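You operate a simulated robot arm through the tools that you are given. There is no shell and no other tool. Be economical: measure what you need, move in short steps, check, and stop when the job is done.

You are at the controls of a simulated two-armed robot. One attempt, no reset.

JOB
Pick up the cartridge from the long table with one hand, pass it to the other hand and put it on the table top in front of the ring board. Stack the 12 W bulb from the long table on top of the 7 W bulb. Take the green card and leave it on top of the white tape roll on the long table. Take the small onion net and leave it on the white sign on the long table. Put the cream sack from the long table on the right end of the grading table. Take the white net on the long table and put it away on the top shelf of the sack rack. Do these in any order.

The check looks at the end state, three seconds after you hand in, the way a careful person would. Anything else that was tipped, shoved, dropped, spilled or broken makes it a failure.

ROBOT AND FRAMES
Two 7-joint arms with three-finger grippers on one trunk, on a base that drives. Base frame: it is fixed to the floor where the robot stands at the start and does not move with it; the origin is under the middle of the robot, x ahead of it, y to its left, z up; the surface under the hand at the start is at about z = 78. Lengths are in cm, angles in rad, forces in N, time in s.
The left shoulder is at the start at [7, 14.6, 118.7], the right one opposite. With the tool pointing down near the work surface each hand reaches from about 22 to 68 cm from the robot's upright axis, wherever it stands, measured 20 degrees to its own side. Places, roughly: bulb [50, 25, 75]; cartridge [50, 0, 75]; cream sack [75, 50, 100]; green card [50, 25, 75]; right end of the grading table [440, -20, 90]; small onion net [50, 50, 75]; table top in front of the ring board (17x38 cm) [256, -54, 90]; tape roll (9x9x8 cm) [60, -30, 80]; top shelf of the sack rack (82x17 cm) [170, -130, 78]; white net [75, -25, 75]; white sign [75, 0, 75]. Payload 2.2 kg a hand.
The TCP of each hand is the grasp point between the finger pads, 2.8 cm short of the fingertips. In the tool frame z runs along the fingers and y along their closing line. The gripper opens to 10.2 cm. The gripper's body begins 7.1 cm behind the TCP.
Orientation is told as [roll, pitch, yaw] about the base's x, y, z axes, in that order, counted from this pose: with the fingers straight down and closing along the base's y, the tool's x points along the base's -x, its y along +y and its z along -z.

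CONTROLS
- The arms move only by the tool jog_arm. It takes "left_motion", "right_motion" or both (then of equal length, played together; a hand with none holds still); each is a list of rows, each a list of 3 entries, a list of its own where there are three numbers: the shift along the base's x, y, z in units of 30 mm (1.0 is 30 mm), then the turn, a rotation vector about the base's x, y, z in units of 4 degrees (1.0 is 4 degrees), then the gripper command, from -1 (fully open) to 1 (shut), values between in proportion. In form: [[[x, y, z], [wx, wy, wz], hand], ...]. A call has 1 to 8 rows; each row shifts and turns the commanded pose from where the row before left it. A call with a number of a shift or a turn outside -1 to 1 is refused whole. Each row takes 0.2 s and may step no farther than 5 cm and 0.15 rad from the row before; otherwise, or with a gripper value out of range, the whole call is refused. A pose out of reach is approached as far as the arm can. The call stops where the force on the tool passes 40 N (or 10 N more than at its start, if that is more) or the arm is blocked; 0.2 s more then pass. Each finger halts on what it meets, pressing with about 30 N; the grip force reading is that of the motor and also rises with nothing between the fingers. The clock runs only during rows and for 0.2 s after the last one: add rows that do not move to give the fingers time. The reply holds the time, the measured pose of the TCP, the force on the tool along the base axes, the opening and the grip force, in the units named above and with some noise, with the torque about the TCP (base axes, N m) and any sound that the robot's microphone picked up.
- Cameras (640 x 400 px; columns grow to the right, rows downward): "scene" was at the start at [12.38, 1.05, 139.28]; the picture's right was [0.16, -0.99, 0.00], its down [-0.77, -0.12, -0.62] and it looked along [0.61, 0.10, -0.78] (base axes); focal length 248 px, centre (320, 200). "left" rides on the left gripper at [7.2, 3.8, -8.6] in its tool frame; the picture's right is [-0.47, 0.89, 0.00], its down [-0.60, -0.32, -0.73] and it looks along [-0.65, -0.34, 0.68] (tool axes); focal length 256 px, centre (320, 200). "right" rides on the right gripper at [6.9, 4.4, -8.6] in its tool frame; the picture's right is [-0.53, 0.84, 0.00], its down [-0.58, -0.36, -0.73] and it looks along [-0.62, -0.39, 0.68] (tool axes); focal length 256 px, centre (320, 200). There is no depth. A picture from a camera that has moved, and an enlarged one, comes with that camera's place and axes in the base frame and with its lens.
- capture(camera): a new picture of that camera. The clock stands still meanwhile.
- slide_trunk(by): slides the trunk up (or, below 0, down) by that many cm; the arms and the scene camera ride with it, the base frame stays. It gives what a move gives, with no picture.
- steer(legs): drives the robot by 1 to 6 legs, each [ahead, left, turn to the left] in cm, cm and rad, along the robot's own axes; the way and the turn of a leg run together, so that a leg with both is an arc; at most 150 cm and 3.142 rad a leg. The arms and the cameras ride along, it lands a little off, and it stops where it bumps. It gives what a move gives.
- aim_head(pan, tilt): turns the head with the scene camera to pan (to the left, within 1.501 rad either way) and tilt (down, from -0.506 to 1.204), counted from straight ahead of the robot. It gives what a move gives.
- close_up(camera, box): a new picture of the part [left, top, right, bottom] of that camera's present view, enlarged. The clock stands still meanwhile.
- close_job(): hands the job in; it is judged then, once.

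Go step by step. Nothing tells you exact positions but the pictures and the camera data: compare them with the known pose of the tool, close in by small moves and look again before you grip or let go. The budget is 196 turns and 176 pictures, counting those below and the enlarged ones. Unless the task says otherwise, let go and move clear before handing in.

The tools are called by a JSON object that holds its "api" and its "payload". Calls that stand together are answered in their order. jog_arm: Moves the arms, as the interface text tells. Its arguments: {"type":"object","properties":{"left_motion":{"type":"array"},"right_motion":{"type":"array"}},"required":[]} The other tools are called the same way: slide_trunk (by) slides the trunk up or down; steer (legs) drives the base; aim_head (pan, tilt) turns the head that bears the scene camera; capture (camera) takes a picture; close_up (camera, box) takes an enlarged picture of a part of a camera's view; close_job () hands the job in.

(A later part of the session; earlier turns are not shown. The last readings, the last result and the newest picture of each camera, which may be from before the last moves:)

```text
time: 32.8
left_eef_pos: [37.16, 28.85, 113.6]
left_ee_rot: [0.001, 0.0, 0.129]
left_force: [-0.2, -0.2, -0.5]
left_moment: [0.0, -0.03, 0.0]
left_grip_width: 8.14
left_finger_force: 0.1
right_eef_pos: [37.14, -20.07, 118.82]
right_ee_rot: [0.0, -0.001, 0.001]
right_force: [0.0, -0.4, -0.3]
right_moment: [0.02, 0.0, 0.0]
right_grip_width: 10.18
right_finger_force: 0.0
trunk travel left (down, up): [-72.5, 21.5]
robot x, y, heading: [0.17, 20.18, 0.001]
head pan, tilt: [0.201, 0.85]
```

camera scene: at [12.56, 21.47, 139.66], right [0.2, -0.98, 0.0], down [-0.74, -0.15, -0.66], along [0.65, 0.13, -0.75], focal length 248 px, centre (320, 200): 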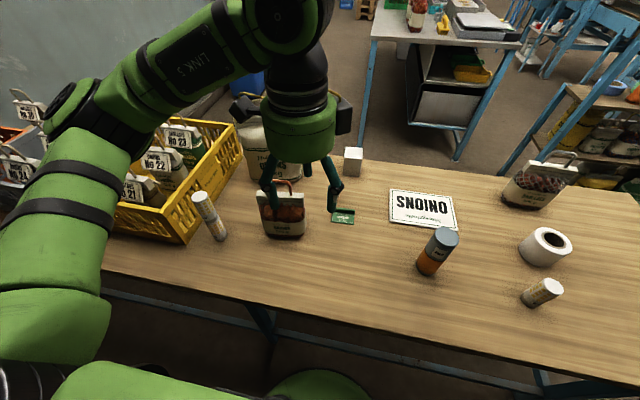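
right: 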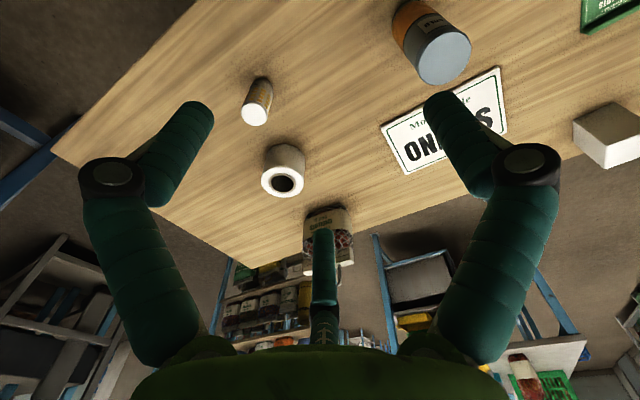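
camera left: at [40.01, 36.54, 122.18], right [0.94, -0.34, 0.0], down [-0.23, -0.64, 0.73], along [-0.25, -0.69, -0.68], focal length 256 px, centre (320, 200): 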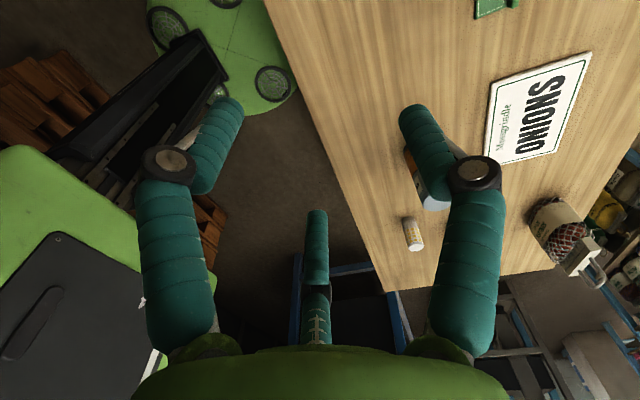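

Now move over the net's handle and look from the hand.

{"api": "jog_arm", "payload": {"left_motion": [[[0.93, 0.71, 0], [0, 0, 0], -0.6], [[0.93, 0.71, 0], [0, 0, 0], -0.6], [[0.93, 0.71, 0], [0, 0, 0], -0.6], [[0.93, 0.71, 0], [0, 0, 0], -0.8], [[0.93, 0.71, 0], [0, 0, 0], -0.8], [[0, 0, 0], [0, 0, 0], -0.8]]}}

{"api": "capture", "payload": {"camera": "left"}}

{"api": "close_up", "payload": {"camera": "scene", "box": [225, 140, 345, 250]}}

```text
time: 34.2
left_eef_pos: [51.15, 39.58, 113.59]
left_ee_rot: [-0.001, 0.0, 0.126]
left_force: [-0.3, 0.7, 0.8]
left_moment: [0.03, -0.01, 0.01]
left_grip_width: 9.18
left_finger_force: 0.0
right_eef_pos: [37.04, -20.23, 118.78]
right_ee_rot: [0.0, 0.002, 0.0]
right_force: [-0.9, 0.0, 0.4]
right_moment: [0.01, 0.0, -0.02]
right_grip_width: 10.2
right_finger_force: 0.1
trunk travel left (down, up): [-72.5, 21.5]
robot x, y, heading: [0.22, 19.97, -0.005]
head pan, tilt: [0.201, 0.85]
```

```text
141 pictures are left
camera left: at [43.51, 42.28, 122.16], right [0.35, 0.94, 0.0], down [0.64, -0.24, 0.73], along [0.69, -0.26, -0.68], focal length 256 px, centre (320, 200)
```

left: 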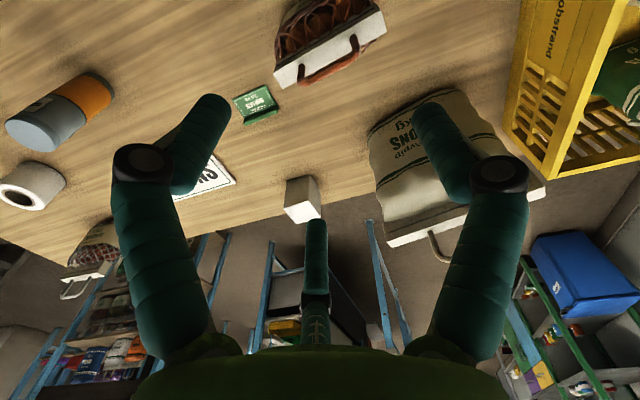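

```text
3.64 times, centred on (285, 195) of scene
camera zoom: at [12.51, 21.38, 139.66], right [0.2, -0.98, 0.0], down [-0.74, -0.15, -0.66], along [0.65, 0.13, -0.75], focal length 901 px, centre (447, 218)
```

zoom: 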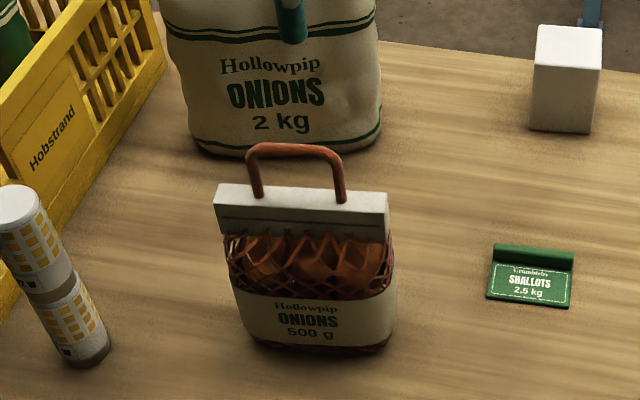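

{"api": "close_up", "payload": {"camera": "left", "box": [250, 0, 410, 100]}}

```text
4.00 times, centred on (330, 50) of left
camera zoom: at [43.51, 42.28, 122.16], right [0.35, 0.94, 0.0], down [0.64, -0.24, 0.73], along [0.69, -0.26, -0.68], focal length 1024 px, centre (280, 800)
```

zoom: 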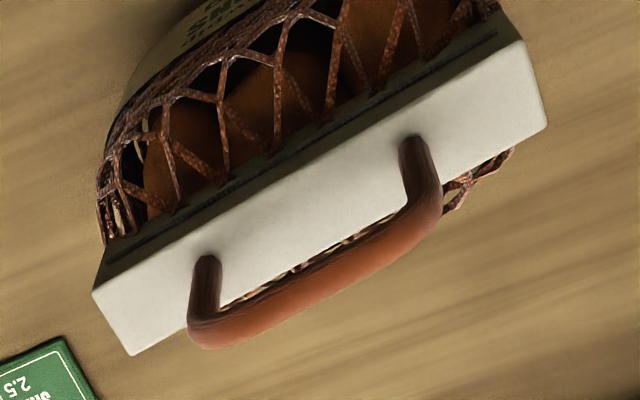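

Handle legs at about [51.9, 37.2] and [51.3, 42.7]; centre [51.6, 39.9]. Descend so the fingertips end just above the bar, then squeeze the legs.

{"api": "jog_arm", "payload": {"left_motion": [[[0.15, 0.1, -1], [0, 0, 0], -0.85], [[0, 0, -1], [0, 0, 0], -0.85], [[0, 0, -1], [0, 0, 0], -0.85], [[0, 0, -1], [0, 0, 0], -0.85], [[0, 0, -0.7], [0, 0, 0], -0.85], [[0, 0, 0], [0, 0, 0], -0.85]]}}

{"api": "capture", "payload": {"camera": "left"}}

{"api": "close_up", "payload": {"camera": "scene", "box": [245, 160, 325, 220]}}

```text
time: 35.6
left_eef_pos: [51.46, 39.83, 99.38]
left_ee_rot: [0.001, 0.0, 0.127]
left_force: [-0.8, -0.1, -0.1]
left_moment: [-0.01, -0.03, -0.02]
left_grip_width: 9.41
left_finger_force: 0.1
right_eef_pos: [37.13, -20.09, 118.73]
right_ee_rot: [0.0, 0.0, 0.0]
right_force: [0.0, 0.8, 1.3]
right_moment: [0.04, -0.01, 0.0]
right_grip_width: 10.2
right_finger_force: 0.2
trunk travel left (down, up): [-72.5, 21.5]
robot x, y, heading: [-0.05, 19.91, -0.002]
head pan, tilt: [0.201, 0.85]
```

```text
138 pictures are left
camera left: at [43.91, 42.57, 108.01], right [0.35, 0.94, 0.0], down [0.64, -0.24, 0.73], along [0.69, -0.26, -0.68], focal length 256 px, centre (320, 200)
```

left: 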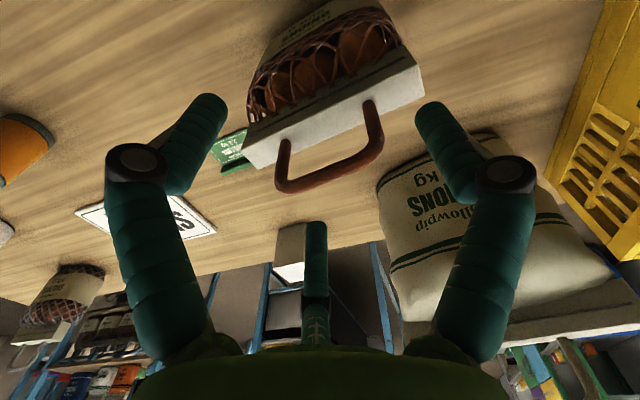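

```text
6.67 times, centred on (285, 190) of scene
camera zoom: at [12.54, 21.41, 139.66], right [0.2, -0.98, 0.0], down [-0.74, -0.15, -0.66], along [0.65, 0.13, -0.75], focal length 1651 px, centre (553, 267)
```

zoom: 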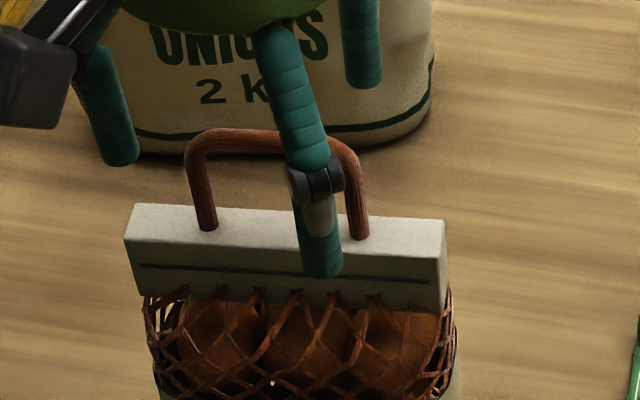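

I notice the hand visibly has three jaws, so squeezing the handle legs sideways is unsafe; gripping the bar across its thickness is the safe choice. I'll raise and try turning the hand the other way (+90°).

{"api": "jog_arm", "payload": {"left_motion": [[[0, 0, 1], [0, 0, 0], -0.85], [[0, 0, 1], [0, 0, 0], -0.85], [[0, 0, 1], [0, 0, 0], -0.85], [[0, 0, 1], [0, 0, 1], -0.85], [[0, 0, 1], [0, 0, 1], -0.85], [[0, 0, 0], [0, 0, 1], -0.85], [[0, 0, 0], [0, 0, 1], -0.85], [[0, 0, 0], [0, 0, 1], -0.85]]}}

{"api": "jog_arm", "payload": {"left_motion": [[[0, 0, 0], [0, 0, 1], -0.85], [[0, 0, 0], [0, 0, 1], -0.85], [[0, 0, 0], [0, 0, 1], -0.85], [[0, 0, 0], [0, 0, 1], -0.85], [[0, 0, 0], [0, 0, 1], -0.85], [[0, 0, 0], [0, 0, 1], -0.85], [[0, 0, 0], [0, 0, 1], -0.85], [[0, 0, 0], [0, 0, 1], -0.85]]}}

{"api": "jog_arm", "payload": {"left_motion": [[[0, 0, 0], [0, 0, 1], -0.85], [[0, 0, 0], [0, 0, 1], -0.85], [[0, 0, 0], [0, 0, 1], -0.85], [[0, 0, 0], [0, 0, 1], -0.85], [[0, 0, 0], [0, 0, 1], -0.85], [[0, 0, 0], [0, 0, 1], -0.85], [[0, 0, 0], [0, 0, 1], -0.85], [[0, 0, 0], [0, 0, 1], -0.85]]}}

{"api": "capture", "payload": {"camera": "left"}}

{"api": "capture", "payload": {"camera": "scene"}}

```text
time: 37.4
left_eef_pos: [51.59, 39.92, 114.34]
left_ee_rot: [0.0, -0.001, 0.477]
left_force: [-1.2, -0.2, -0.2]
left_moment: [0.01, 0.02, 0.02]
left_grip_width: 9.45
left_finger_force: 0.1
right_eef_pos: [36.98, -20.15, 118.77]
right_ee_rot: [0.001, 0.0, -0.002]
right_force: [0.1, -0.7, -0.9]
right_moment: [0.0, 0.02, 0.03]
right_grip_width: 10.2
right_finger_force: 0.0
trunk travel left (down, up): [-72.5, 21.5]
robot x, y, heading: [0.08, 19.99, -0.001]
head pan, tilt: [0.201, 0.85]
```

```text
time: 39.2
left_eef_pos: [51.62, 39.84, 114.48]
left_ee_rot: [0.0, 0.001, 1.037]
left_force: [0.0, 0.5, 1.4]
left_moment: [0.0, 0.01, 0.02]
left_grip_width: 9.44
left_finger_force: 0.0
right_eef_pos: [37.14, -20.19, 118.82]
right_ee_rot: [-0.001, 0.0, -0.001]
right_force: [-0.1, 0.3, 0.4]
right_moment: [-0.01, 0.02, 0.01]
right_grip_width: 10.19
right_finger_force: 0.0
trunk travel left (down, up): [-72.5, 21.5]
robot x, y, heading: [-0.23, 19.91, 0.003]
head pan, tilt: [0.201, 0.85]
```

```text
time: 41.0
left_eef_pos: [51.62, 39.83, 114.5]
left_ee_rot: [0.001, -0.001, 1.594]
left_force: [-0.1, -0.2, -0.4]
left_moment: [0.03, -0.01, 0.0]
left_grip_width: 9.45
left_finger_force: 0.1
right_eef_pos: [37.02, -20.11, 118.9]
right_ee_rot: [0.001, 0.0, 0.0]
right_force: [0.8, 0.2, 0.5]
right_moment: [0.02, -0.01, 0.02]
right_grip_width: 10.21
right_finger_force: 0.1
trunk travel left (down, up): [-72.5, 21.5]
robot x, y, heading: [0.16, 20.01, 0.002]
head pan, tilt: [0.201, 0.85]
```

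```text
136 pictures are left
camera left: at [47.97, 32.43, 123.1], right [-0.9, 0.44, 0.0], down [0.3, 0.61, 0.73], along [0.32, 0.66, -0.68], focal length 256 px, centre (320, 200)
```

left: 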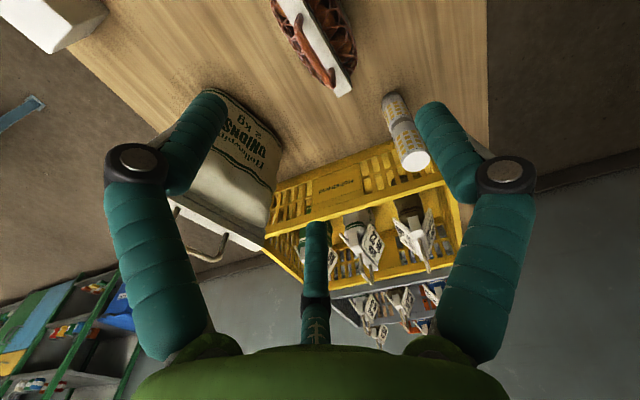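

```text
135 pictures are left
camera scene: at [12.55, 21.43, 139.66], right [0.2, -0.98, 0.0], down [-0.74, -0.15, -0.66], along [0.65, 0.13, -0.75], focal length 248 px, centre (320, 200)
```

scene: 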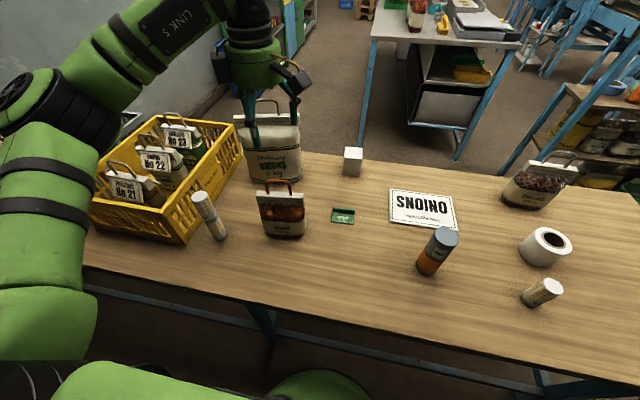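

The hand turned fine this way. Now finish the turn and lower with the hand fully open over the bar.

{"api": "jog_arm", "payload": {"left_motion": [[[0, 0, -1], [0, 0, 0.7], -1], [[0, 0, -1], [0, 0, 0.7], -1], [[0, 0, -1], [0, 0, 0], -1], [[0, 0, -1], [0, 0, 0], -1], [[0, 0, -1], [0, 0, 0], -1], [[0, 0, 0], [0, 0, 0], -1]]}}

{"api": "capture", "payload": {"camera": "left"}}

{"api": "close_up", "payload": {"camera": "scene", "box": [225, 140, 345, 240]}}

```text
time: 42.4
left_eef_pos: [51.62, 39.97, 99.44]
left_ee_rot: [-0.002, 0.001, 1.691]
left_force: [0.3, 0.4, 0.5]
left_moment: [0.01, 0.01, 0.04]
left_grip_width: 10.2
left_finger_force: 0.1
right_eef_pos: [37.24, -20.19, 118.72]
right_ee_rot: [0.001, 0.0, 0.0]
right_force: [-0.1, -0.3, -0.6]
right_moment: [-0.03, 0.01, 0.04]
right_grip_width: 10.2
right_finger_force: 0.0
trunk travel left (down, up): [-72.5, 21.5]
robot x, y, heading: [0.01, 19.7, 0.001]
head pan, tilt: [0.201, 0.85]
```

```text
134 pictures are left
camera left: at [48.67, 32.12, 108.05], right [-0.93, 0.36, 0.0], down [0.24, 0.64, 0.73], along [0.26, 0.68, -0.68], focal length 256 px, centre (320, 200)
```

left: 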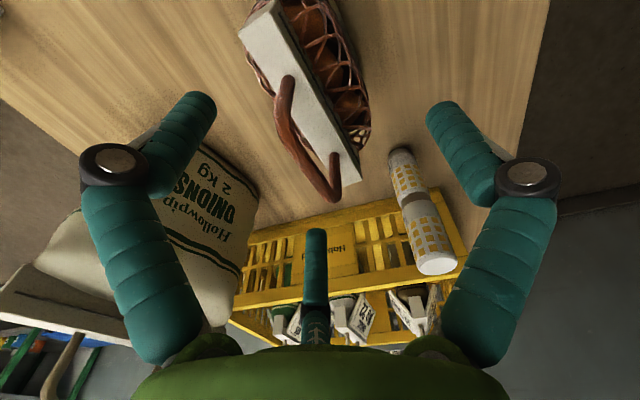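

```text
4.00 times, centred on (285, 190) of scene
camera zoom: at [12.53, 21.4, 139.66], right [0.2, -0.98, 0.0], down [-0.74, -0.15, -0.66], along [0.65, 0.13, -0.75], focal length 991 px, centre (460, 240)
```

zoom: 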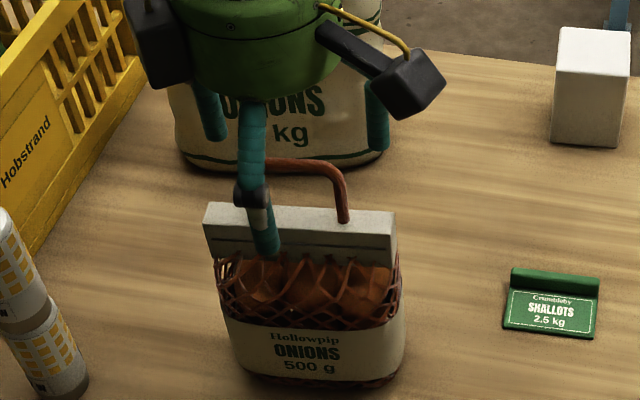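

The front jaw is before the bar and two behind it, as wanted. Lower to the bar and close.

{"api": "jog_arm", "payload": {"left_motion": [[[0.03, -0.1, -1], [0, 0, 0], -1], [[0, 0, -0.9], [0, 0, 0], -1], [[0, 0, 0], [0, 0, 0], 0], [[0, 0, 0], [0, 0, 0], 0.4], [[0, 0, 0], [0, 0, 0], 1], [[0, 0, 0], [0, 0, 0], 1]]}}

{"api": "close_up", "payload": {"camera": "scene", "box": [225, 140, 345, 240]}}

{"api": "capture", "payload": {"camera": "left"}}

```text
time: 43.8
left_eef_pos: [51.69, 39.76, 94.04]
left_ee_rot: [-0.007, 0.002, 1.694]
left_force: [6.3, 8.4, 21.3]
left_moment: [0.37, -0.54, 0.12]
left_grip_width: 3.09
left_finger_force: 29.7
right_eef_pos: [36.84, -19.91, 118.89]
right_ee_rot: [0.001, -0.003, 0.0]
right_force: [0.5, 0.5, 0.1]
right_moment: [-0.01, -0.03, 0.03]
right_grip_width: 10.19
right_finger_force: 0.1
trunk travel left (down, up): [-72.5, 21.5]
robot x, y, heading: [-0.07, 19.98, 0.001]
head pan, tilt: [0.201, 0.85]
```

```text
4.00 times, centred on (285, 190) of scene
camera zoom: at [12.34, 21.55, 139.7], right [0.2, -0.98, 0.0], down [-0.73, -0.15, -0.66], along [0.65, 0.13, -0.75], focal length 991 px, centre (460, 240)
```

zoom: 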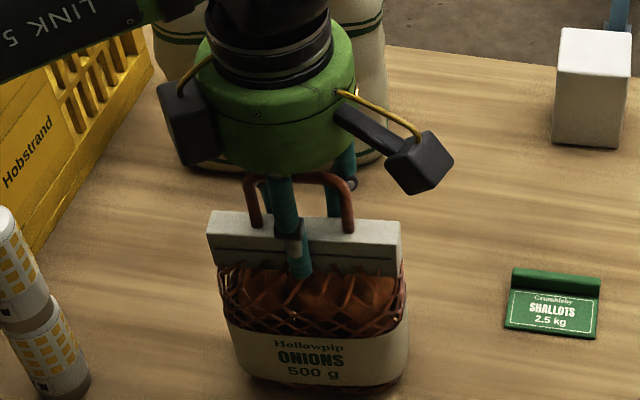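

```text
131 pictures are left
camera left: at [48.83, 31.93, 102.65], right [-0.94, 0.35, -0.01], down [0.23, 0.64, 0.73], along [0.26, 0.68, -0.68], focal length 256 px, centre (320, 200)
```

left: 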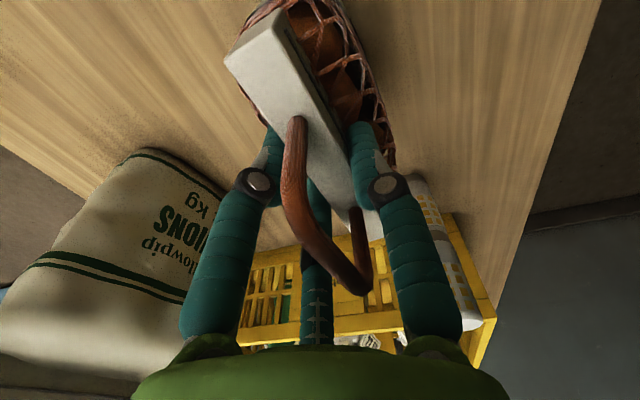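

It's gripped; there was some push from below (palm on handle, likely). Lift gently and check.

{"api": "jog_arm", "payload": {"left_motion": [[[0, 0, 0.2], [0, 0, 0], 1], [[0, 0, 0.5], [0, 0, 0], 1], [[0, 0, 1], [0, 0, 0], 1], [[0, 0, 1], [0, 0, 0], 1], [[0, 0, 0], [0, 0, 0], 1]]}}

{"api": "capture", "payload": {"camera": "scene"}}

{"api": "capture", "payload": {"camera": "left"}}

```text
time: 45.0
left_eef_pos: [51.77, 39.58, 101.7]
left_ee_rot: [0.002, 0.001, 1.691]
left_force: [-0.5, -0.4, -4.5]
left_moment: [0.02, -0.02, 0.01]
left_grip_width: 3.05
left_finger_force: 29.7
right_eef_pos: [37.17, -20.02, 118.81]
right_ee_rot: [0.0, 0.001, -0.001]
right_force: [0.6, 0.8, 0.0]
right_moment: [0.01, -0.02, -0.01]
right_grip_width: 10.18
right_finger_force: 0.0
trunk travel left (down, up): [-72.5, 21.5]
robot x, y, heading: [-0.37, 19.87, 0.004]
head pan, tilt: [0.201, 0.85]
```

```text
130 pictures are left
camera scene: at [12.65, 21.5, 139.65], right [0.2, -0.98, 0.0], down [-0.74, -0.15, -0.66], along [0.65, 0.13, -0.75], focal length 248 px, centre (320, 200)
```

scene: 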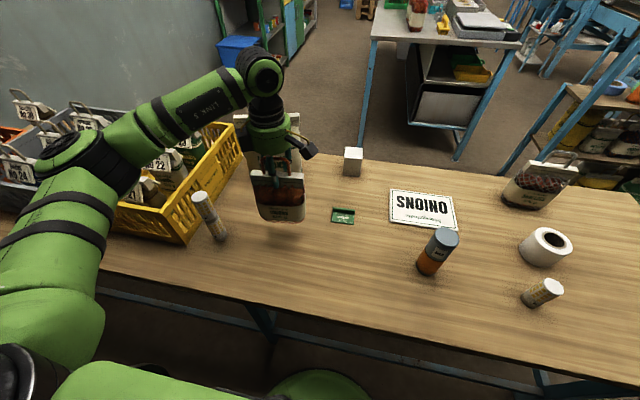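

```text
129 pictures are left
camera left: at [48.86, 31.78, 110.4], right [-0.93, 0.36, 0.0], down [0.24, 0.64, 0.73], along [0.26, 0.68, -0.68], focal length 256 px, centre (320, 200)
```

left: 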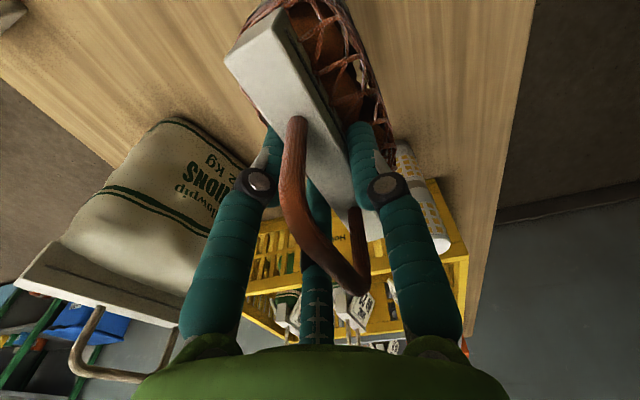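

The net hangs cleanly. I'll raise it, drive the base 20 cm right, and carry it to the sign (centre about [67.5, 0]).

{"api": "jog_arm", "payload": {"left_motion": [[[0, 0, 1], [0, 0, 0], 1], [[0, 0, 1], [0, 0, 0], 1], [[0, 0, 1], [0, 0, 0], 1], [[0, 0, 0.5], [0, 0, 0], 1]]}}

{"api": "steer", "payload": {"legs": [[0, -22, 0]]}}

{"api": "jog_arm", "payload": {"left_motion": [[[0.7, -0.8, 0], [0, 0, 0], 1], [[0.7, -0.8, 0], [0, 0, 0], 1], [[0.7, -0.8, 0], [0, 0, 0], 1], [[0.7, -0.8, 0], [0, 0, 0], 1], [[0.7, -0.8, 0], [0, 0, 0], 1], [[0.7, -0.8, 0], [0, 0, 0], 1], [[0.6, -0.8, 0], [0, 0, 0], 1], [[0, 0, 0], [0, 0, 0], 1]]}}

{"api": "capture", "payload": {"camera": "scene"}}

{"api": "capture", "payload": {"camera": "left"}}

```text
time: 46.0
left_eef_pos: [51.59, 39.57, 112.33]
left_ee_rot: [0.001, 0.001, 1.692]
left_force: [0.0, 0.3, -5.3]
left_moment: [0.01, -0.05, -0.01]
left_grip_width: 3.03
left_finger_force: 29.7
right_eef_pos: [37.16, -20.02, 118.82]
right_ee_rot: [0.001, 0.0, 0.0]
right_force: [-0.9, -0.5, -0.1]
right_moment: [0.0, -0.03, 0.03]
right_grip_width: 10.21
right_finger_force: 0.0
trunk travel left (down, up): [-72.5, 21.5]
robot x, y, heading: [0.02, 19.87, 0.002]
head pan, tilt: [0.201, 0.85]
```

```text
time: 47.7
left_eef_pos: [51.77, 18.13, 112.18]
left_ee_rot: [0.0, 0.001, 1.695]
left_force: [1.0, 1.2, -5.1]
left_moment: [-0.01, -0.05, -0.01]
left_grip_width: 3.03
left_finger_force: 29.8
right_eef_pos: [37.42, -41.61, 118.87]
right_ee_rot: [-0.002, 0.002, 0.004]
right_force: [-0.3, 0.2, -0.3]
right_moment: [-0.01, -0.01, -0.01]
right_grip_width: 10.23
right_finger_force: 0.1
trunk travel left (down, up): [-72.5, 21.5]
robot x, y, heading: [-0.33, -1.9, 0.002]
head pan, tilt: [0.201, 0.85]
```

```text
time: 49.5
left_eef_pos: [61.21, 3.07, 110.9]
left_ee_rot: [0.001, -0.001, 1.697]
left_force: [-0.9, 0.4, -5.8]
left_moment: [0.01, -0.04, -0.01]
left_grip_width: 3.03
left_finger_force: 30.1
left hand out of reach, approached as far as the arm can: row 5, 6, 7
right_eef_pos: [37.27, -41.94, 118.68]
right_ee_rot: [0.0, 0.001, 0.004]
right_force: [-0.4, -0.1, 0.1]
right_moment: [0.01, 0.0, -0.03]
right_grip_width: 10.2
right_finger_force: 0.0
trunk travel left (down, up): [-72.5, 21.5]
robot x, y, heading: [0.17, -2.0, -0.001]
head pan, tilt: [0.201, 0.85]
```

```text
128 pictures are left
camera scene: at [12.7, -0.44, 139.65], right [0.2, -0.98, 0.0], down [-0.74, -0.15, -0.66], along [0.65, 0.13, -0.75], focal length 248 px, centre (320, 200)
```

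scene: 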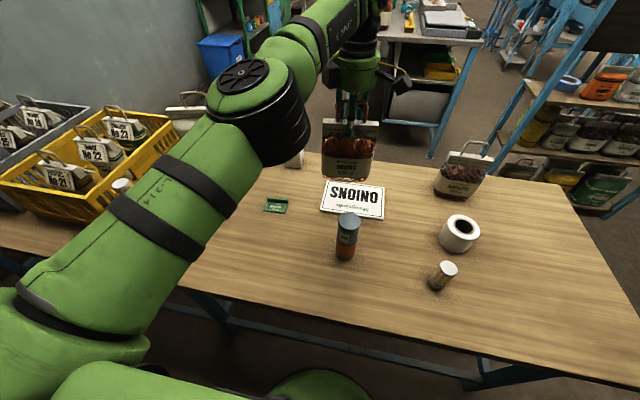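

```text
127 pictures are left
camera left: at [58.45, -4.69, 119.64], right [-0.94, 0.35, 0.0], down [0.24, 0.64, 0.73], along [0.26, 0.69, -0.68], focal length 256 px, centre (320, 200)
```

left: 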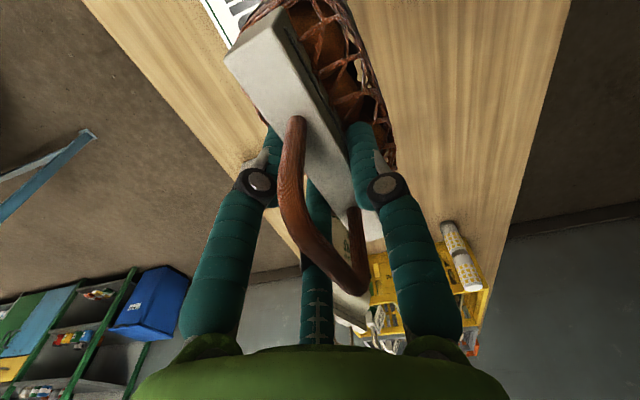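

Short of reach in x. I'll look down at the clearance between base and table to see whether I can drive forward some.

{"api": "aim_head", "payload": {"pan": -0.3, "tilt": 1.2}}

{"api": "capture", "payload": {"camera": "scene"}}

```text
time: 50.5
left_eef_pos: [61.34, 3.14, 111.0]
left_ee_rot: [0.002, -0.002, 1.693]
left_force: [-0.4, 0.4, -5.1]
left_moment: [0.01, -0.02, 0.0]
left_grip_width: 3.02
left_finger_force: 29.9
right_eef_pos: [37.42, -41.84, 118.87]
right_ee_rot: [-0.001, 0.0, 0.004]
right_force: [0.1, 0.3, 0.3]
right_moment: [-0.01, -0.02, 0.01]
right_grip_width: 10.2
right_finger_force: 0.0
trunk travel left (down, up): [-72.5, 21.5]
robot x, y, heading: [0.13, -2.23, 0.0]
head pan, tilt: [-0.3, 1.201]
```

```text
126 pictures are left
camera scene: at [10.4, -3.59, 137.28], right [-0.29, -0.96, 0.0], down [-0.89, 0.27, -0.36], along [0.35, -0.11, -0.93], focal length 248 px, centre (320, 200)
```

scene: 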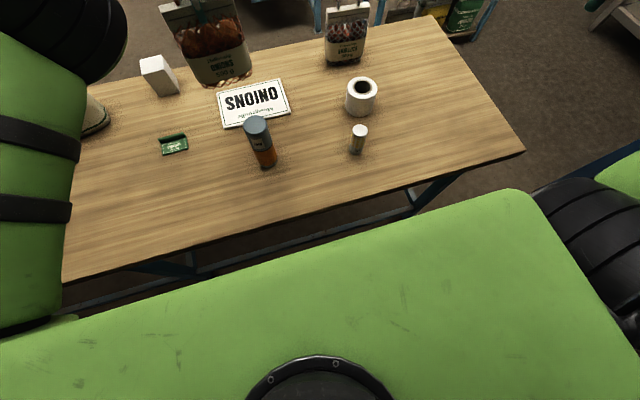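

The torso has only a few cm before the table edge, so instead I'll align the left shoulder with the sign by driving 14 cm right, then reach at lower height.

{"api": "steer", "payload": {"legs": [[0, -14, 0]]}}

{"api": "jog_arm", "payload": {"left_motion": [[[0, 1, 0], [0, 0, 0], 1], [[0, 1, 0], [0, 0, 0], 1], [[0, 1, -0.5], [0, 0, 0], 1], [[0.4, 0.7, -0.5], [0, 0, 0], 1], [[0.4, 0, -1], [0, 0, 0], 1], [[0.4, 0, -0.8], [0, 0, 0], 1], [[0, 0, 0], [0, 0, 0], 1]]}}

{"api": "aim_head", "payload": {"pan": 0.3, "tilt": 0.85}}

{"api": "capture", "payload": {"camera": "scene"}}

```text
time: 51.8
left_eef_pos: [61.31, -10.43, 111.12]
left_ee_rot: [0.0, 0.001, 1.697]
left_force: [0.6, 0.4, -4.8]
left_moment: [-0.05, -0.03, -0.01]
left_grip_width: 3.04
left_finger_force: 30.1
right_eef_pos: [37.49, -55.53, 118.96]
right_ee_rot: [-0.003, 0.0, 0.004]
right_force: [-0.3, 0.1, -0.7]
right_moment: [-0.06, -0.01, 0.0]
right_grip_width: 10.21
right_finger_force: 0.0
trunk travel left (down, up): [-72.5, 21.5]
robot x, y, heading: [-0.17, -16.14, 0.006]
head pan, tilt: [-0.3, 1.201]
```

```text
time: 53.4
left_eef_pos: [64.88, 0.72, 102.94]
left_ee_rot: [0.0, -0.002, 1.696]
left_force: [-0.1, -0.3, -5.1]
left_moment: [-0.03, -0.04, -0.02]
left_grip_width: 3.03
left_finger_force: 30.0
left hand out of reach, approached as far as the arm can: row 1, 2, 3, 4, 5, 6
right_eef_pos: [37.55, -55.49, 118.86]
right_ee_rot: [-0.003, 0.0, 0.006]
right_force: [-0.2, -0.2, 0.4]
right_moment: [0.01, 0.01, 0.02]
right_grip_width: 10.22
right_finger_force: 0.2
trunk travel left (down, up): [-72.5, 21.5]
robot x, y, heading: [-0.26, -15.74, 0.003]
head pan, tilt: [-0.3, 1.201]
```

```text
time: 54.4
left_eef_pos: [64.88, 0.61, 103.02]
left_ee_rot: [0.0, -0.002, 1.697]
left_force: [-0.4, 0.6, -5.2]
left_moment: [0.0, -0.01, 0.05]
left_grip_width: 3.05
left_finger_force: 30.0
right_eef_pos: [37.47, -55.65, 118.71]
right_ee_rot: [0.0, -0.002, 0.006]
right_force: [0.9, 0.0, -0.5]
right_moment: [0.02, -0.01, -0.01]
right_grip_width: 10.2
right_finger_force: 0.0
trunk travel left (down, up): [-72.5, 21.5]
robot x, y, heading: [0.25, -15.79, 0.004]
head pan, tilt: [0.3, 0.85]
```

```text
125 pictures are left
camera scene: at [12.57, -13.52, 139.64], right [0.3, -0.95, 0.0], down [-0.72, -0.23, -0.66], along [0.63, 0.2, -0.75], focal length 248 px, centre (320, 200)
```

scene: 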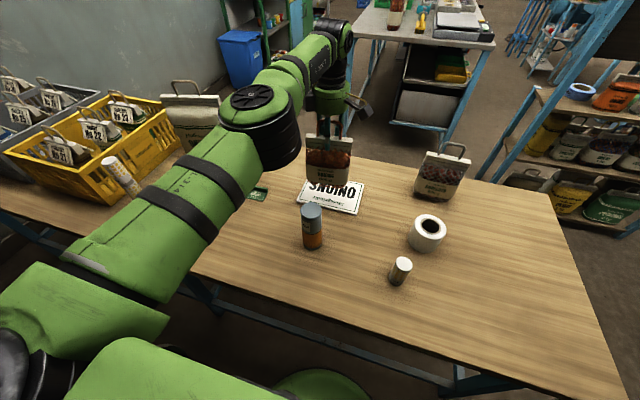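

Now above the sign at [64.9, 0.6]. Lower it nearly to contact and check.

{"api": "jog_arm", "payload": {"left_motion": [[[0.15, 0, -0.7], [0, 0, 0], 1], [[0.15, 0, -0.7], [0, 0, 0], 1], [[0.15, -0.1, -0.5], [0, 0, 0], 1], [[0, 0, -0.3], [0, 0, 0], 1], [[0, 0, 0], [0, 0, 0], 1]]}}

{"api": "close_up", "payload": {"camera": "scene", "box": [280, 120, 380, 220]}}

```text
time: 55.6
left_eef_pos: [65.13, 0.43, 96.3]
left_ee_rot: [-0.001, -0.002, 1.698]
left_force: [0.8, -0.2, -5.9]
left_moment: [0.02, -0.04, 0.01]
left_grip_width: 3.03
left_finger_force: 30.2
left hand out of reach, approached as far as the arm can: row 2, 3
right_eef_pos: [37.41, -55.61, 118.77]
right_ee_rot: [0.001, 0.0, 0.005]
right_force: [-0.9, 0.1, 0.1]
right_moment: [0.02, 0.01, -0.02]
right_grip_width: 10.21
right_finger_force: 0.0
trunk travel left (down, up): [-72.5, 21.5]
robot x, y, heading: [0.1, -15.64, 0.007]
head pan, tilt: [0.3, 0.85]
```

```text
4.00 times, centred on (330, 170) of scene
camera zoom: at [12.56, -13.47, 139.65], right [0.3, -0.95, 0.0], down [-0.72, -0.23, -0.66], along [0.63, 0.2, -0.75], focal length 991 px, centre (280, 320)
```

zoom: 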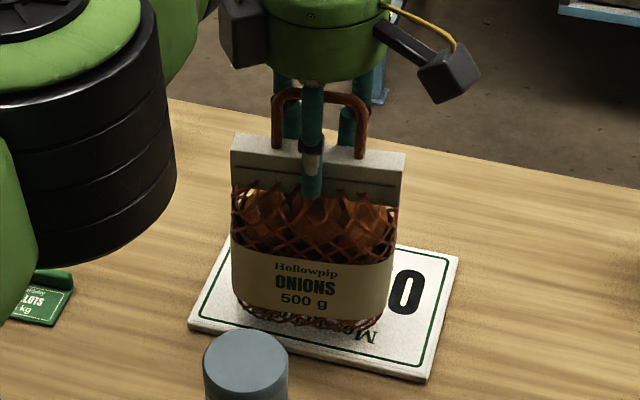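

Well over the sign, just above it. Lower in small steps to contact.

{"api": "jog_arm", "payload": {"left_motion": [[[0, 0, -0.15], [0, 0, 0], 1], [[0, 0, -0.1], [0, 0, 0], 1], [[0, 0, 0], [0, 0, 0], 1]]}}

```text
time: 56.4
left_eef_pos: [65.1, 0.41, 95.59]
left_ee_rot: [-0.001, -0.001, 1.698]
left_force: [0.3, -0.1, -4.7]
left_moment: [-0.02, -0.04, -0.02]
left_grip_width: 3.03
left_finger_force: 30.5
right_eef_pos: [37.41, -55.65, 118.71]
right_ee_rot: [0.001, -0.001, 0.006]
right_force: [0.5, 0.1, -0.5]
right_moment: [-0.03, -0.01, 0.01]
right_grip_width: 10.2
right_finger_force: 0.0
trunk travel left (down, up): [-72.5, 21.5]
robot x, y, heading: [0.04, -15.71, 0.003]
head pan, tilt: [0.3, 0.85]
```

{"api": "jog_arm", "payload": {"left_motion": [[[0, 0, -0.08], [0, 0, 0], 1], [[0, 0, -0.07], [0, 0, 0], 1], [[0, 0, 0], [0, 0, 0], 1]]}}

```text
time: 57.2
left_eef_pos: [65.07, 0.35, 95.09]
left_ee_rot: [0.001, -0.001, 1.699]
left_force: [-0.5, -0.7, -5.1]
left_moment: [0.0, -0.04, 0.01]
left_grip_width: 3.06
left_finger_force: 29.9
right_eef_pos: [37.56, -55.7, 118.82]
right_ee_rot: [-0.001, 0.0, 0.006]
right_force: [0.1, 0.1, 1.1]
right_moment: [-0.02, -0.01, 0.01]
right_grip_width: 10.21
right_finger_force: 0.1
trunk travel left (down, up): [-72.5, 21.5]
robot x, y, heading: [0.0, -15.73, 0.006]
head pan, tilt: [0.3, 0.85]
```

{"api": "jog_arm", "payload": {"left_motion": [[[0, 0, -0.08], [0, 0, 0], 1], [[0, 0, -0.07], [0, 0, 0], 1], [[0, 0, 0], [0, 0, 0], 1]]}}

{"api": "close_up", "payload": {"camera": "scene", "box": [280, 120, 380, 220]}}

```text
time: 58.0
left_eef_pos: [64.93, 0.49, 95.01]
left_ee_rot: [-0.006, 0.001, 1.698]
left_force: [1.9, 1.1, 7.6]
left_moment: [-0.6, -0.12, 0.08]
left_grip_width: 3.01
left_finger_force: 30.0
right_eef_pos: [37.22, -55.66, 118.75]
right_ee_rot: [0.001, -0.002, 0.005]
right_force: [0.0, -0.5, 0.3]
right_moment: [0.05, -0.01, -0.02]
right_grip_width: 10.19
right_finger_force: 0.1
trunk travel left (down, up): [-72.5, 21.5]
robot x, y, heading: [-0.35, -15.64, 0.007]
head pan, tilt: [0.3, 0.85]
```

```text
4.00 times, centred on (330, 170) of scene
camera zoom: at [12.36, -13.52, 139.69], right [0.3, -0.95, 0.0], down [-0.72, -0.23, -0.66], along [0.63, 0.2, -0.75], focal length 991 px, centre (280, 320)
```

zoom: 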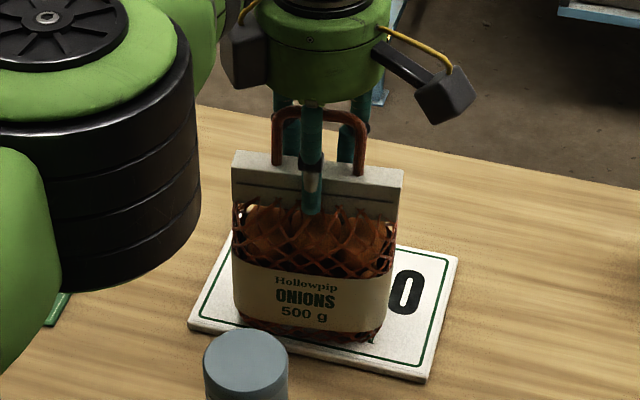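

It rests on the sign. Open slowly and lift off.

{"api": "jog_arm", "payload": {"left_motion": [[[0, 0, 0.02], [0, 0, 0], 0.3], [[0, 0, 0], [0, 0, 0], 0.1], [[0, 0, 0], [0, 0, 0], -0.2], [[0, 0, 0], [0, 0, 0], -0.5], [[0, 0, 0.5], [0, 0, 0], -0.5], [[0, 0, 1], [0, 0, 0], -0.5], [[0, 0, 1], [0, 0, 0], -0.5], [[0, 0, 1], [0, 0, 0], -0.5]]}}

{"api": "capture", "payload": {"camera": "scene"}}

```text
time: 59.8
left_eef_pos: [64.31, 0.41, 105.61]
left_ee_rot: [-0.001, 0.0, 1.697]
left_force: [-0.4, 0.4, 0.0]
left_moment: [-0.01, 0.0, 0.02]
left_grip_width: 7.7
left_finger_force: 0.1
left hand out of reach, approached as far as the arm can: row 8
right_eef_pos: [37.39, -55.67, 118.81]
right_ee_rot: [0.0, 0.0, 0.005]
right_force: [-0.1, -1.1, 0.5]
right_moment: [0.02, -0.01, 0.0]
right_grip_width: 10.21
right_finger_force: 0.0
trunk travel left (down, up): [-72.5, 21.5]
robot x, y, heading: [0.23, -15.66, 0.002]
head pan, tilt: [0.3, 0.85]
```

```text
122 pictures are left
camera scene: at [12.38, -13.46, 139.66], right [0.3, -0.95, 0.0], down [-0.72, -0.23, -0.66], along [0.63, 0.2, -0.75], focal length 248 px, centre (320, 200)
```

scene: 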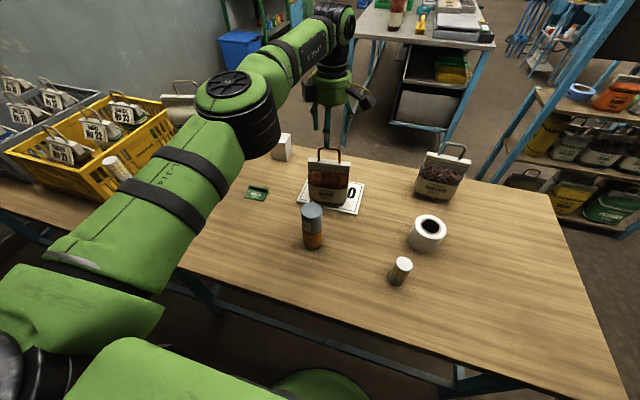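

The onion net stands on the sign. Now the green card: I'll lift clear, drive left ~22 cm, and look at the card with the left hand camera.

{"api": "jog_arm", "payload": {"left_motion": [[[-0.4, 0, 0.9], [0, 0, 0], -0.5], [[-0.4, 0, 0.9], [0, 0, 0], -0.5], [[-0.4, 0, 0.9], [0, 0, 0], -0.5], [[0, 0, 0], [0, 0, 0], -0.5]]}}

{"api": "steer", "payload": {"legs": [[0, 22, 0]]}}

{"api": "capture", "payload": {"camera": "left"}}

{"api": "capture", "payload": {"camera": "scene"}}

```text
time: 60.8
left_eef_pos: [60.81, 0.46, 113.49]
left_ee_rot: [0.0, -0.001, 1.699]
left_force: [0.1, -0.8, -0.2]
left_moment: [0.0, 0.02, 0.03]
left_grip_width: 7.67
left_finger_force: 0.2
right_eef_pos: [37.41, -55.66, 118.78]
right_ee_rot: [0.0, 0.001, 0.004]
right_force: [-0.1, 0.3, 0.7]
right_moment: [0.0, -0.02, 0.0]
right_grip_width: 10.2
right_finger_force: 0.0
trunk travel left (down, up): [-72.5, 21.5]
robot x, y, heading: [-0.25, -15.86, 0.006]
head pan, tilt: [0.3, 0.85]
```

```text
time: 62.5
left_eef_pos: [60.68, 21.96, 113.4]
left_ee_rot: [-0.002, -0.004, 1.695]
left_force: [1.3, -0.3, -0.2]
left_moment: [0.03, 0.03, 0.0]
left_grip_width: 7.63
left_finger_force: 0.0
right_eef_pos: [37.24, -34.16, 118.78]
right_ee_rot: [0.002, 0.0, 0.003]
right_force: [-0.8, 0.9, -0.2]
right_moment: [0.03, -0.01, 0.02]
right_grip_width: 10.19
right_finger_force: 0.0
trunk travel left (down, up): [-72.5, 21.5]
robot x, y, heading: [0.2, 6.24, 0.004]
head pan, tilt: [0.3, 0.85]
```

```text
121 pictures are left
camera left: at [57.9, 14.2, 122.11], right [-0.94, 0.35, 0.0], down [0.24, 0.64, 0.73], along [0.26, 0.69, -0.68], focal length 256 px, centre (320, 200)
```

left: 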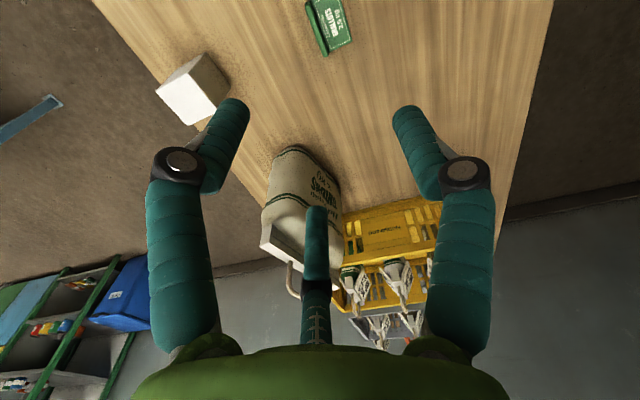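

```text
120 pictures are left
camera scene: at [12.39, 8.12, 139.66], right [0.3, -0.95, 0.0], down [-0.72, -0.22, -0.66], along [0.63, 0.2, -0.75], focal length 248 px, centre (320, 200)
```

scene: 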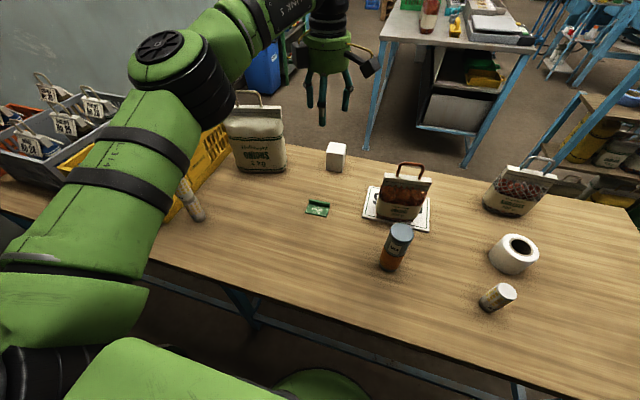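

{"api": "close_up", "payload": {"camera": "left", "box": [280, 0, 380, 62]}}

{"api": "close_up", "payload": {"camera": "scene", "box": [295, 188, 341, 228]}}

```text
6.40 times, centred on (330, 31) of left
camera zoom: at [57.9, 14.2, 122.11], right [-0.94, 0.35, 0.0], down [0.24, 0.64, 0.73], along [0.26, 0.69, -0.68], focal length 1638 px, centre (256, 1282)
```

zoom: 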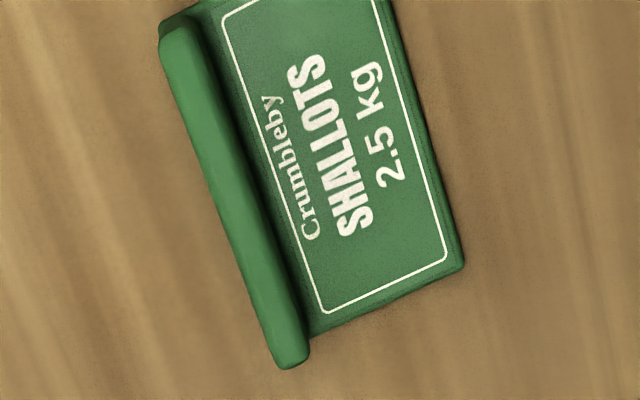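

```text
10.00 times, centred on (318, 208) of scene
camera zoom: at [12.39, 8.12, 139.66], right [0.3, -0.95, 0.0], down [-0.72, -0.22, -0.66], along [0.63, 0.2, -0.75], focal length 2477 px, centre (340, 120)
```

zoom: 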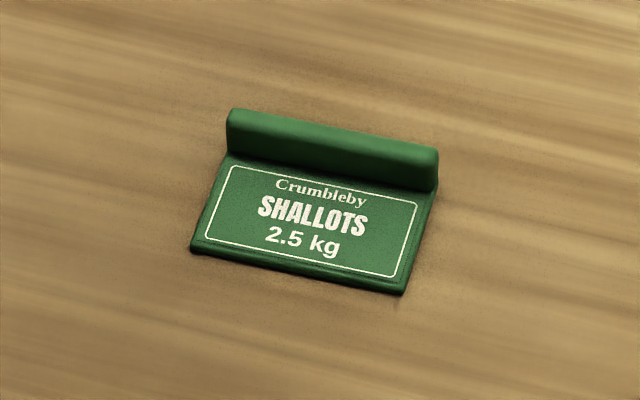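

The card is an L: plate with an upright tab at its far edge, tab about [61.9, 23.7], top z≈80. I'll descend over the tab with a modest opening.

{"api": "jog_arm", "payload": {"left_motion": [[[0.1, 0.15, -1], [0, 0, -0.6], -0.2], [[0.1, 0.15, -1], [0, 0, -0.55], -0.2], [[0.1, 0.15, -1], [0, 0, 0], -0.2], [[0.1, 0.12, -1], [0, 0, 0], -0.2], [[0, 0, -1], [0, 0, 0], -0.2], [[0, 0, -1], [0, 0, 0], -0.1], [[0, 0, -1], [0, 0, 0], 0], [[0, 0, -0.5], [0, 0, 0], 0]]}}

{"api": "capture", "payload": {"camera": "left"}}

{"api": "close_up", "payload": {"camera": "scene", "box": [280, 168, 360, 228]}}

```text
time: 64.3
left_eef_pos: [62.04, 23.88, 90.86]
left_ee_rot: [-0.001, -0.002, 1.614]
left_force: [0.3, -0.5, 0.1]
left_moment: [0.02, 0.01, 0.01]
left_grip_width: 5.08
left_finger_force: 0.1
right_eef_pos: [37.22, -34.0, 118.72]
right_ee_rot: [-0.001, -0.001, 0.002]
right_force: [0.2, 0.0, 0.1]
right_moment: [-0.01, -0.02, -0.03]
right_grip_width: 10.19
right_finger_force: 0.1
trunk travel left (down, up): [-72.5, 21.5]
robot x, y, heading: [0.01, 6.27, -0.001]
head pan, tilt: [0.3, 0.85]
```

```text
117 pictures are left
camera left: at [58.54, 16.33, 99.45], right [-0.9, 0.43, 0.0], down [0.29, 0.62, 0.73], along [0.31, 0.66, -0.68], focal length 256 px, centre (320, 200)
```

left: 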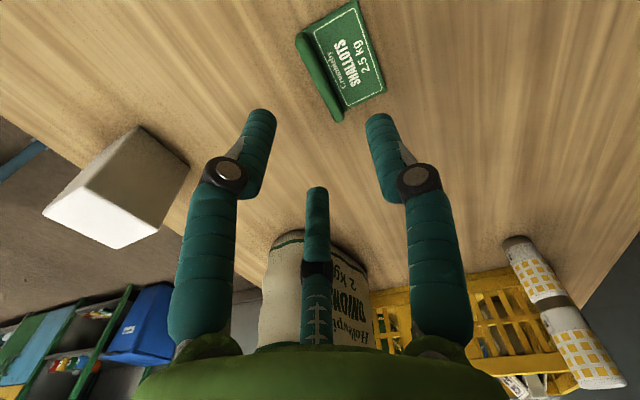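

```text
6.67 times, centred on (320, 198) of scene
camera zoom: at [12.4, 8.31, 139.66], right [0.3, -0.95, 0.0], down [-0.72, -0.22, -0.66], along [0.63, 0.2, -0.75], focal length 1651 px, centre (320, 213)
```

zoom: 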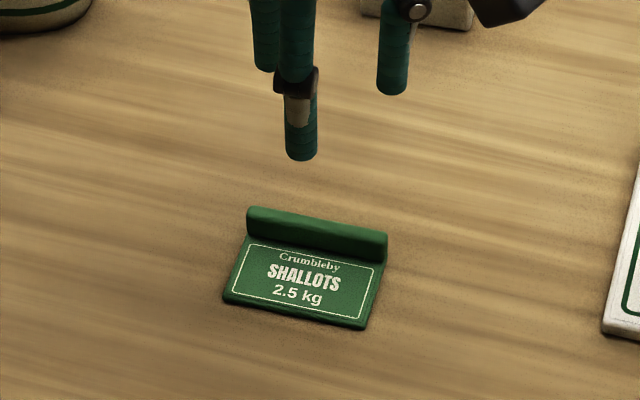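

Tab centred at about [61.9, 23.5]. Lower so tips are just above the plate.

{"api": "jog_arm", "payload": {"left_motion": [[[-0.03, -0.1, -1], [0, 0, 0], 0], [[0, 0, -1], [0, 0, 0], 0], [[0, 0, -0.7], [0, 0, 0], 0], [[0, 0, -0.2], [0, 0, 0], 0], [[0, 0, 0], [0, 0, 0], 0]]}}

{"api": "close_up", "payload": {"camera": "scene", "box": [280, 168, 360, 228]}}

{"api": "capture", "payload": {"camera": "left"}}

```text
time: 65.5
left_eef_pos: [61.91, 23.57, 82.23]
left_ee_rot: [0.0, -0.003, 1.615]
left_force: [0.1, -0.2, -0.2]
left_moment: [0.02, -0.01, 0.0]
left_grip_width: 5.11
left_finger_force: 0.0
right_eef_pos: [37.22, -33.9, 118.76]
right_ee_rot: [-0.001, 0.0, 0.001]
right_force: [-0.5, -0.2, -1.1]
right_moment: [-0.02, 0.0, 0.01]
right_grip_width: 10.22
right_finger_force: 0.1
trunk travel left (down, up): [-72.5, 21.5]
robot x, y, heading: [-0.29, 6.51, 0.005]
head pan, tilt: [0.3, 0.85]
```

```text
6.67 times, centred on (320, 198) of scene
camera zoom: at [12.38, 8.32, 139.66], right [0.3, -0.95, 0.0], down [-0.72, -0.22, -0.66], along [0.63, 0.2, -0.75], focal length 1651 px, centre (320, 213)
```

zoom: 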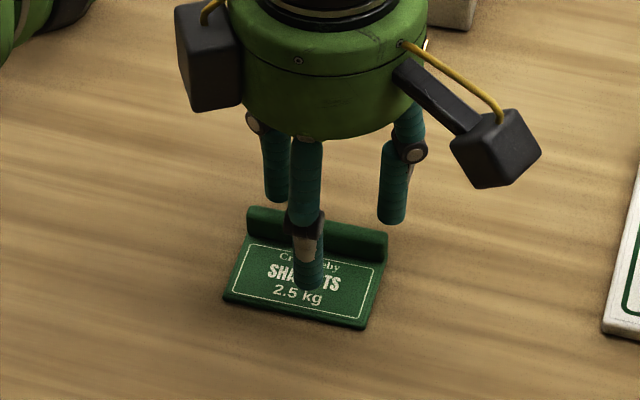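

```text
114 pictures are left
camera left: at [58.44, 16.03, 90.88], right [-0.9, 0.43, 0.0], down [0.29, 0.62, 0.73], along [0.31, 0.66, -0.68], focal length 256 px, centre (320, 200)
```

left: 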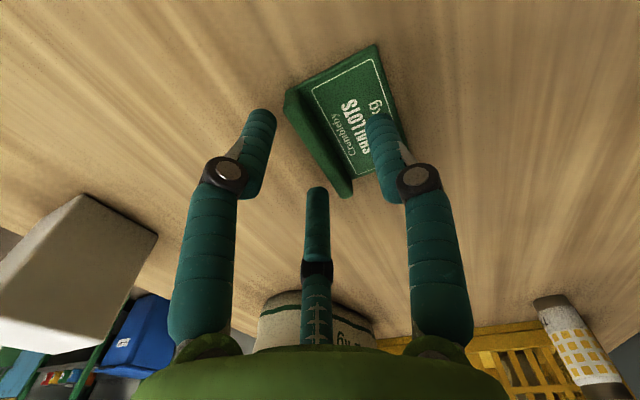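

Positioned well; lower 4 mm more and close.

{"api": "jog_arm", "payload": {"left_motion": [[[0, 0, -0.13], [0, 0, 0], 0], [[0, 0, 0], [0, 0, 0], 0.4], [[0, 0, 0], [0, 0, 0], 0.7], [[0, 0, 0], [0, 0, 0], 1], [[0, 0, 0], [0, 0, 0], 1]]}}

{"api": "close_up", "payload": {"camera": "scene", "box": [280, 168, 360, 228]}}

{"api": "capture", "payload": {"camera": "left"}}

```text
time: 66.7
left_eef_pos: [61.81, 23.58, 81.82]
left_ee_rot: [-0.001, -0.003, 1.614]
left_force: [-0.7, -0.7, 0.0]
left_moment: [0.01, 0.01, 0.01]
left_grip_width: 1.31
left_finger_force: 30.5
right_eef_pos: [37.29, -33.92, 118.8]
right_ee_rot: [-0.001, -0.001, 0.002]
right_force: [0.2, -0.1, -0.4]
right_moment: [-0.02, -0.02, 0.01]
right_grip_width: 10.22
right_finger_force: 0.0
trunk travel left (down, up): [-72.5, 21.5]
robot x, y, heading: [-0.02, 6.36, 0.003]
head pan, tilt: [0.3, 0.85]
```

```text
6.67 times, centred on (320, 198) of scene
camera zoom: at [12.39, 8.32, 139.66], right [0.3, -0.95, 0.0], down [-0.72, -0.22, -0.66], along [0.63, 0.2, -0.75], focal length 1651 px, centre (320, 213)
```

zoom: 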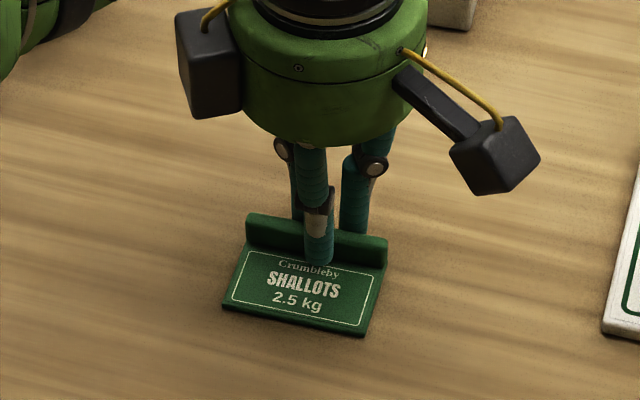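

```text
112 pictures are left
camera left: at [58.43, 16.03, 90.48], right [-0.9, 0.43, 0.0], down [0.29, 0.62, 0.73], along [0.31, 0.66, -0.68], focal length 256 px, centre (320, 200)
```

left: 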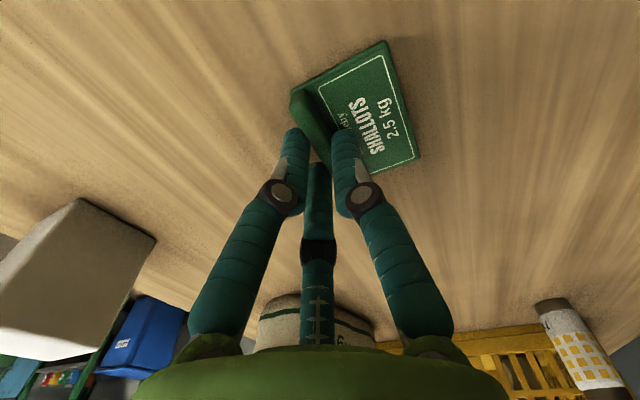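

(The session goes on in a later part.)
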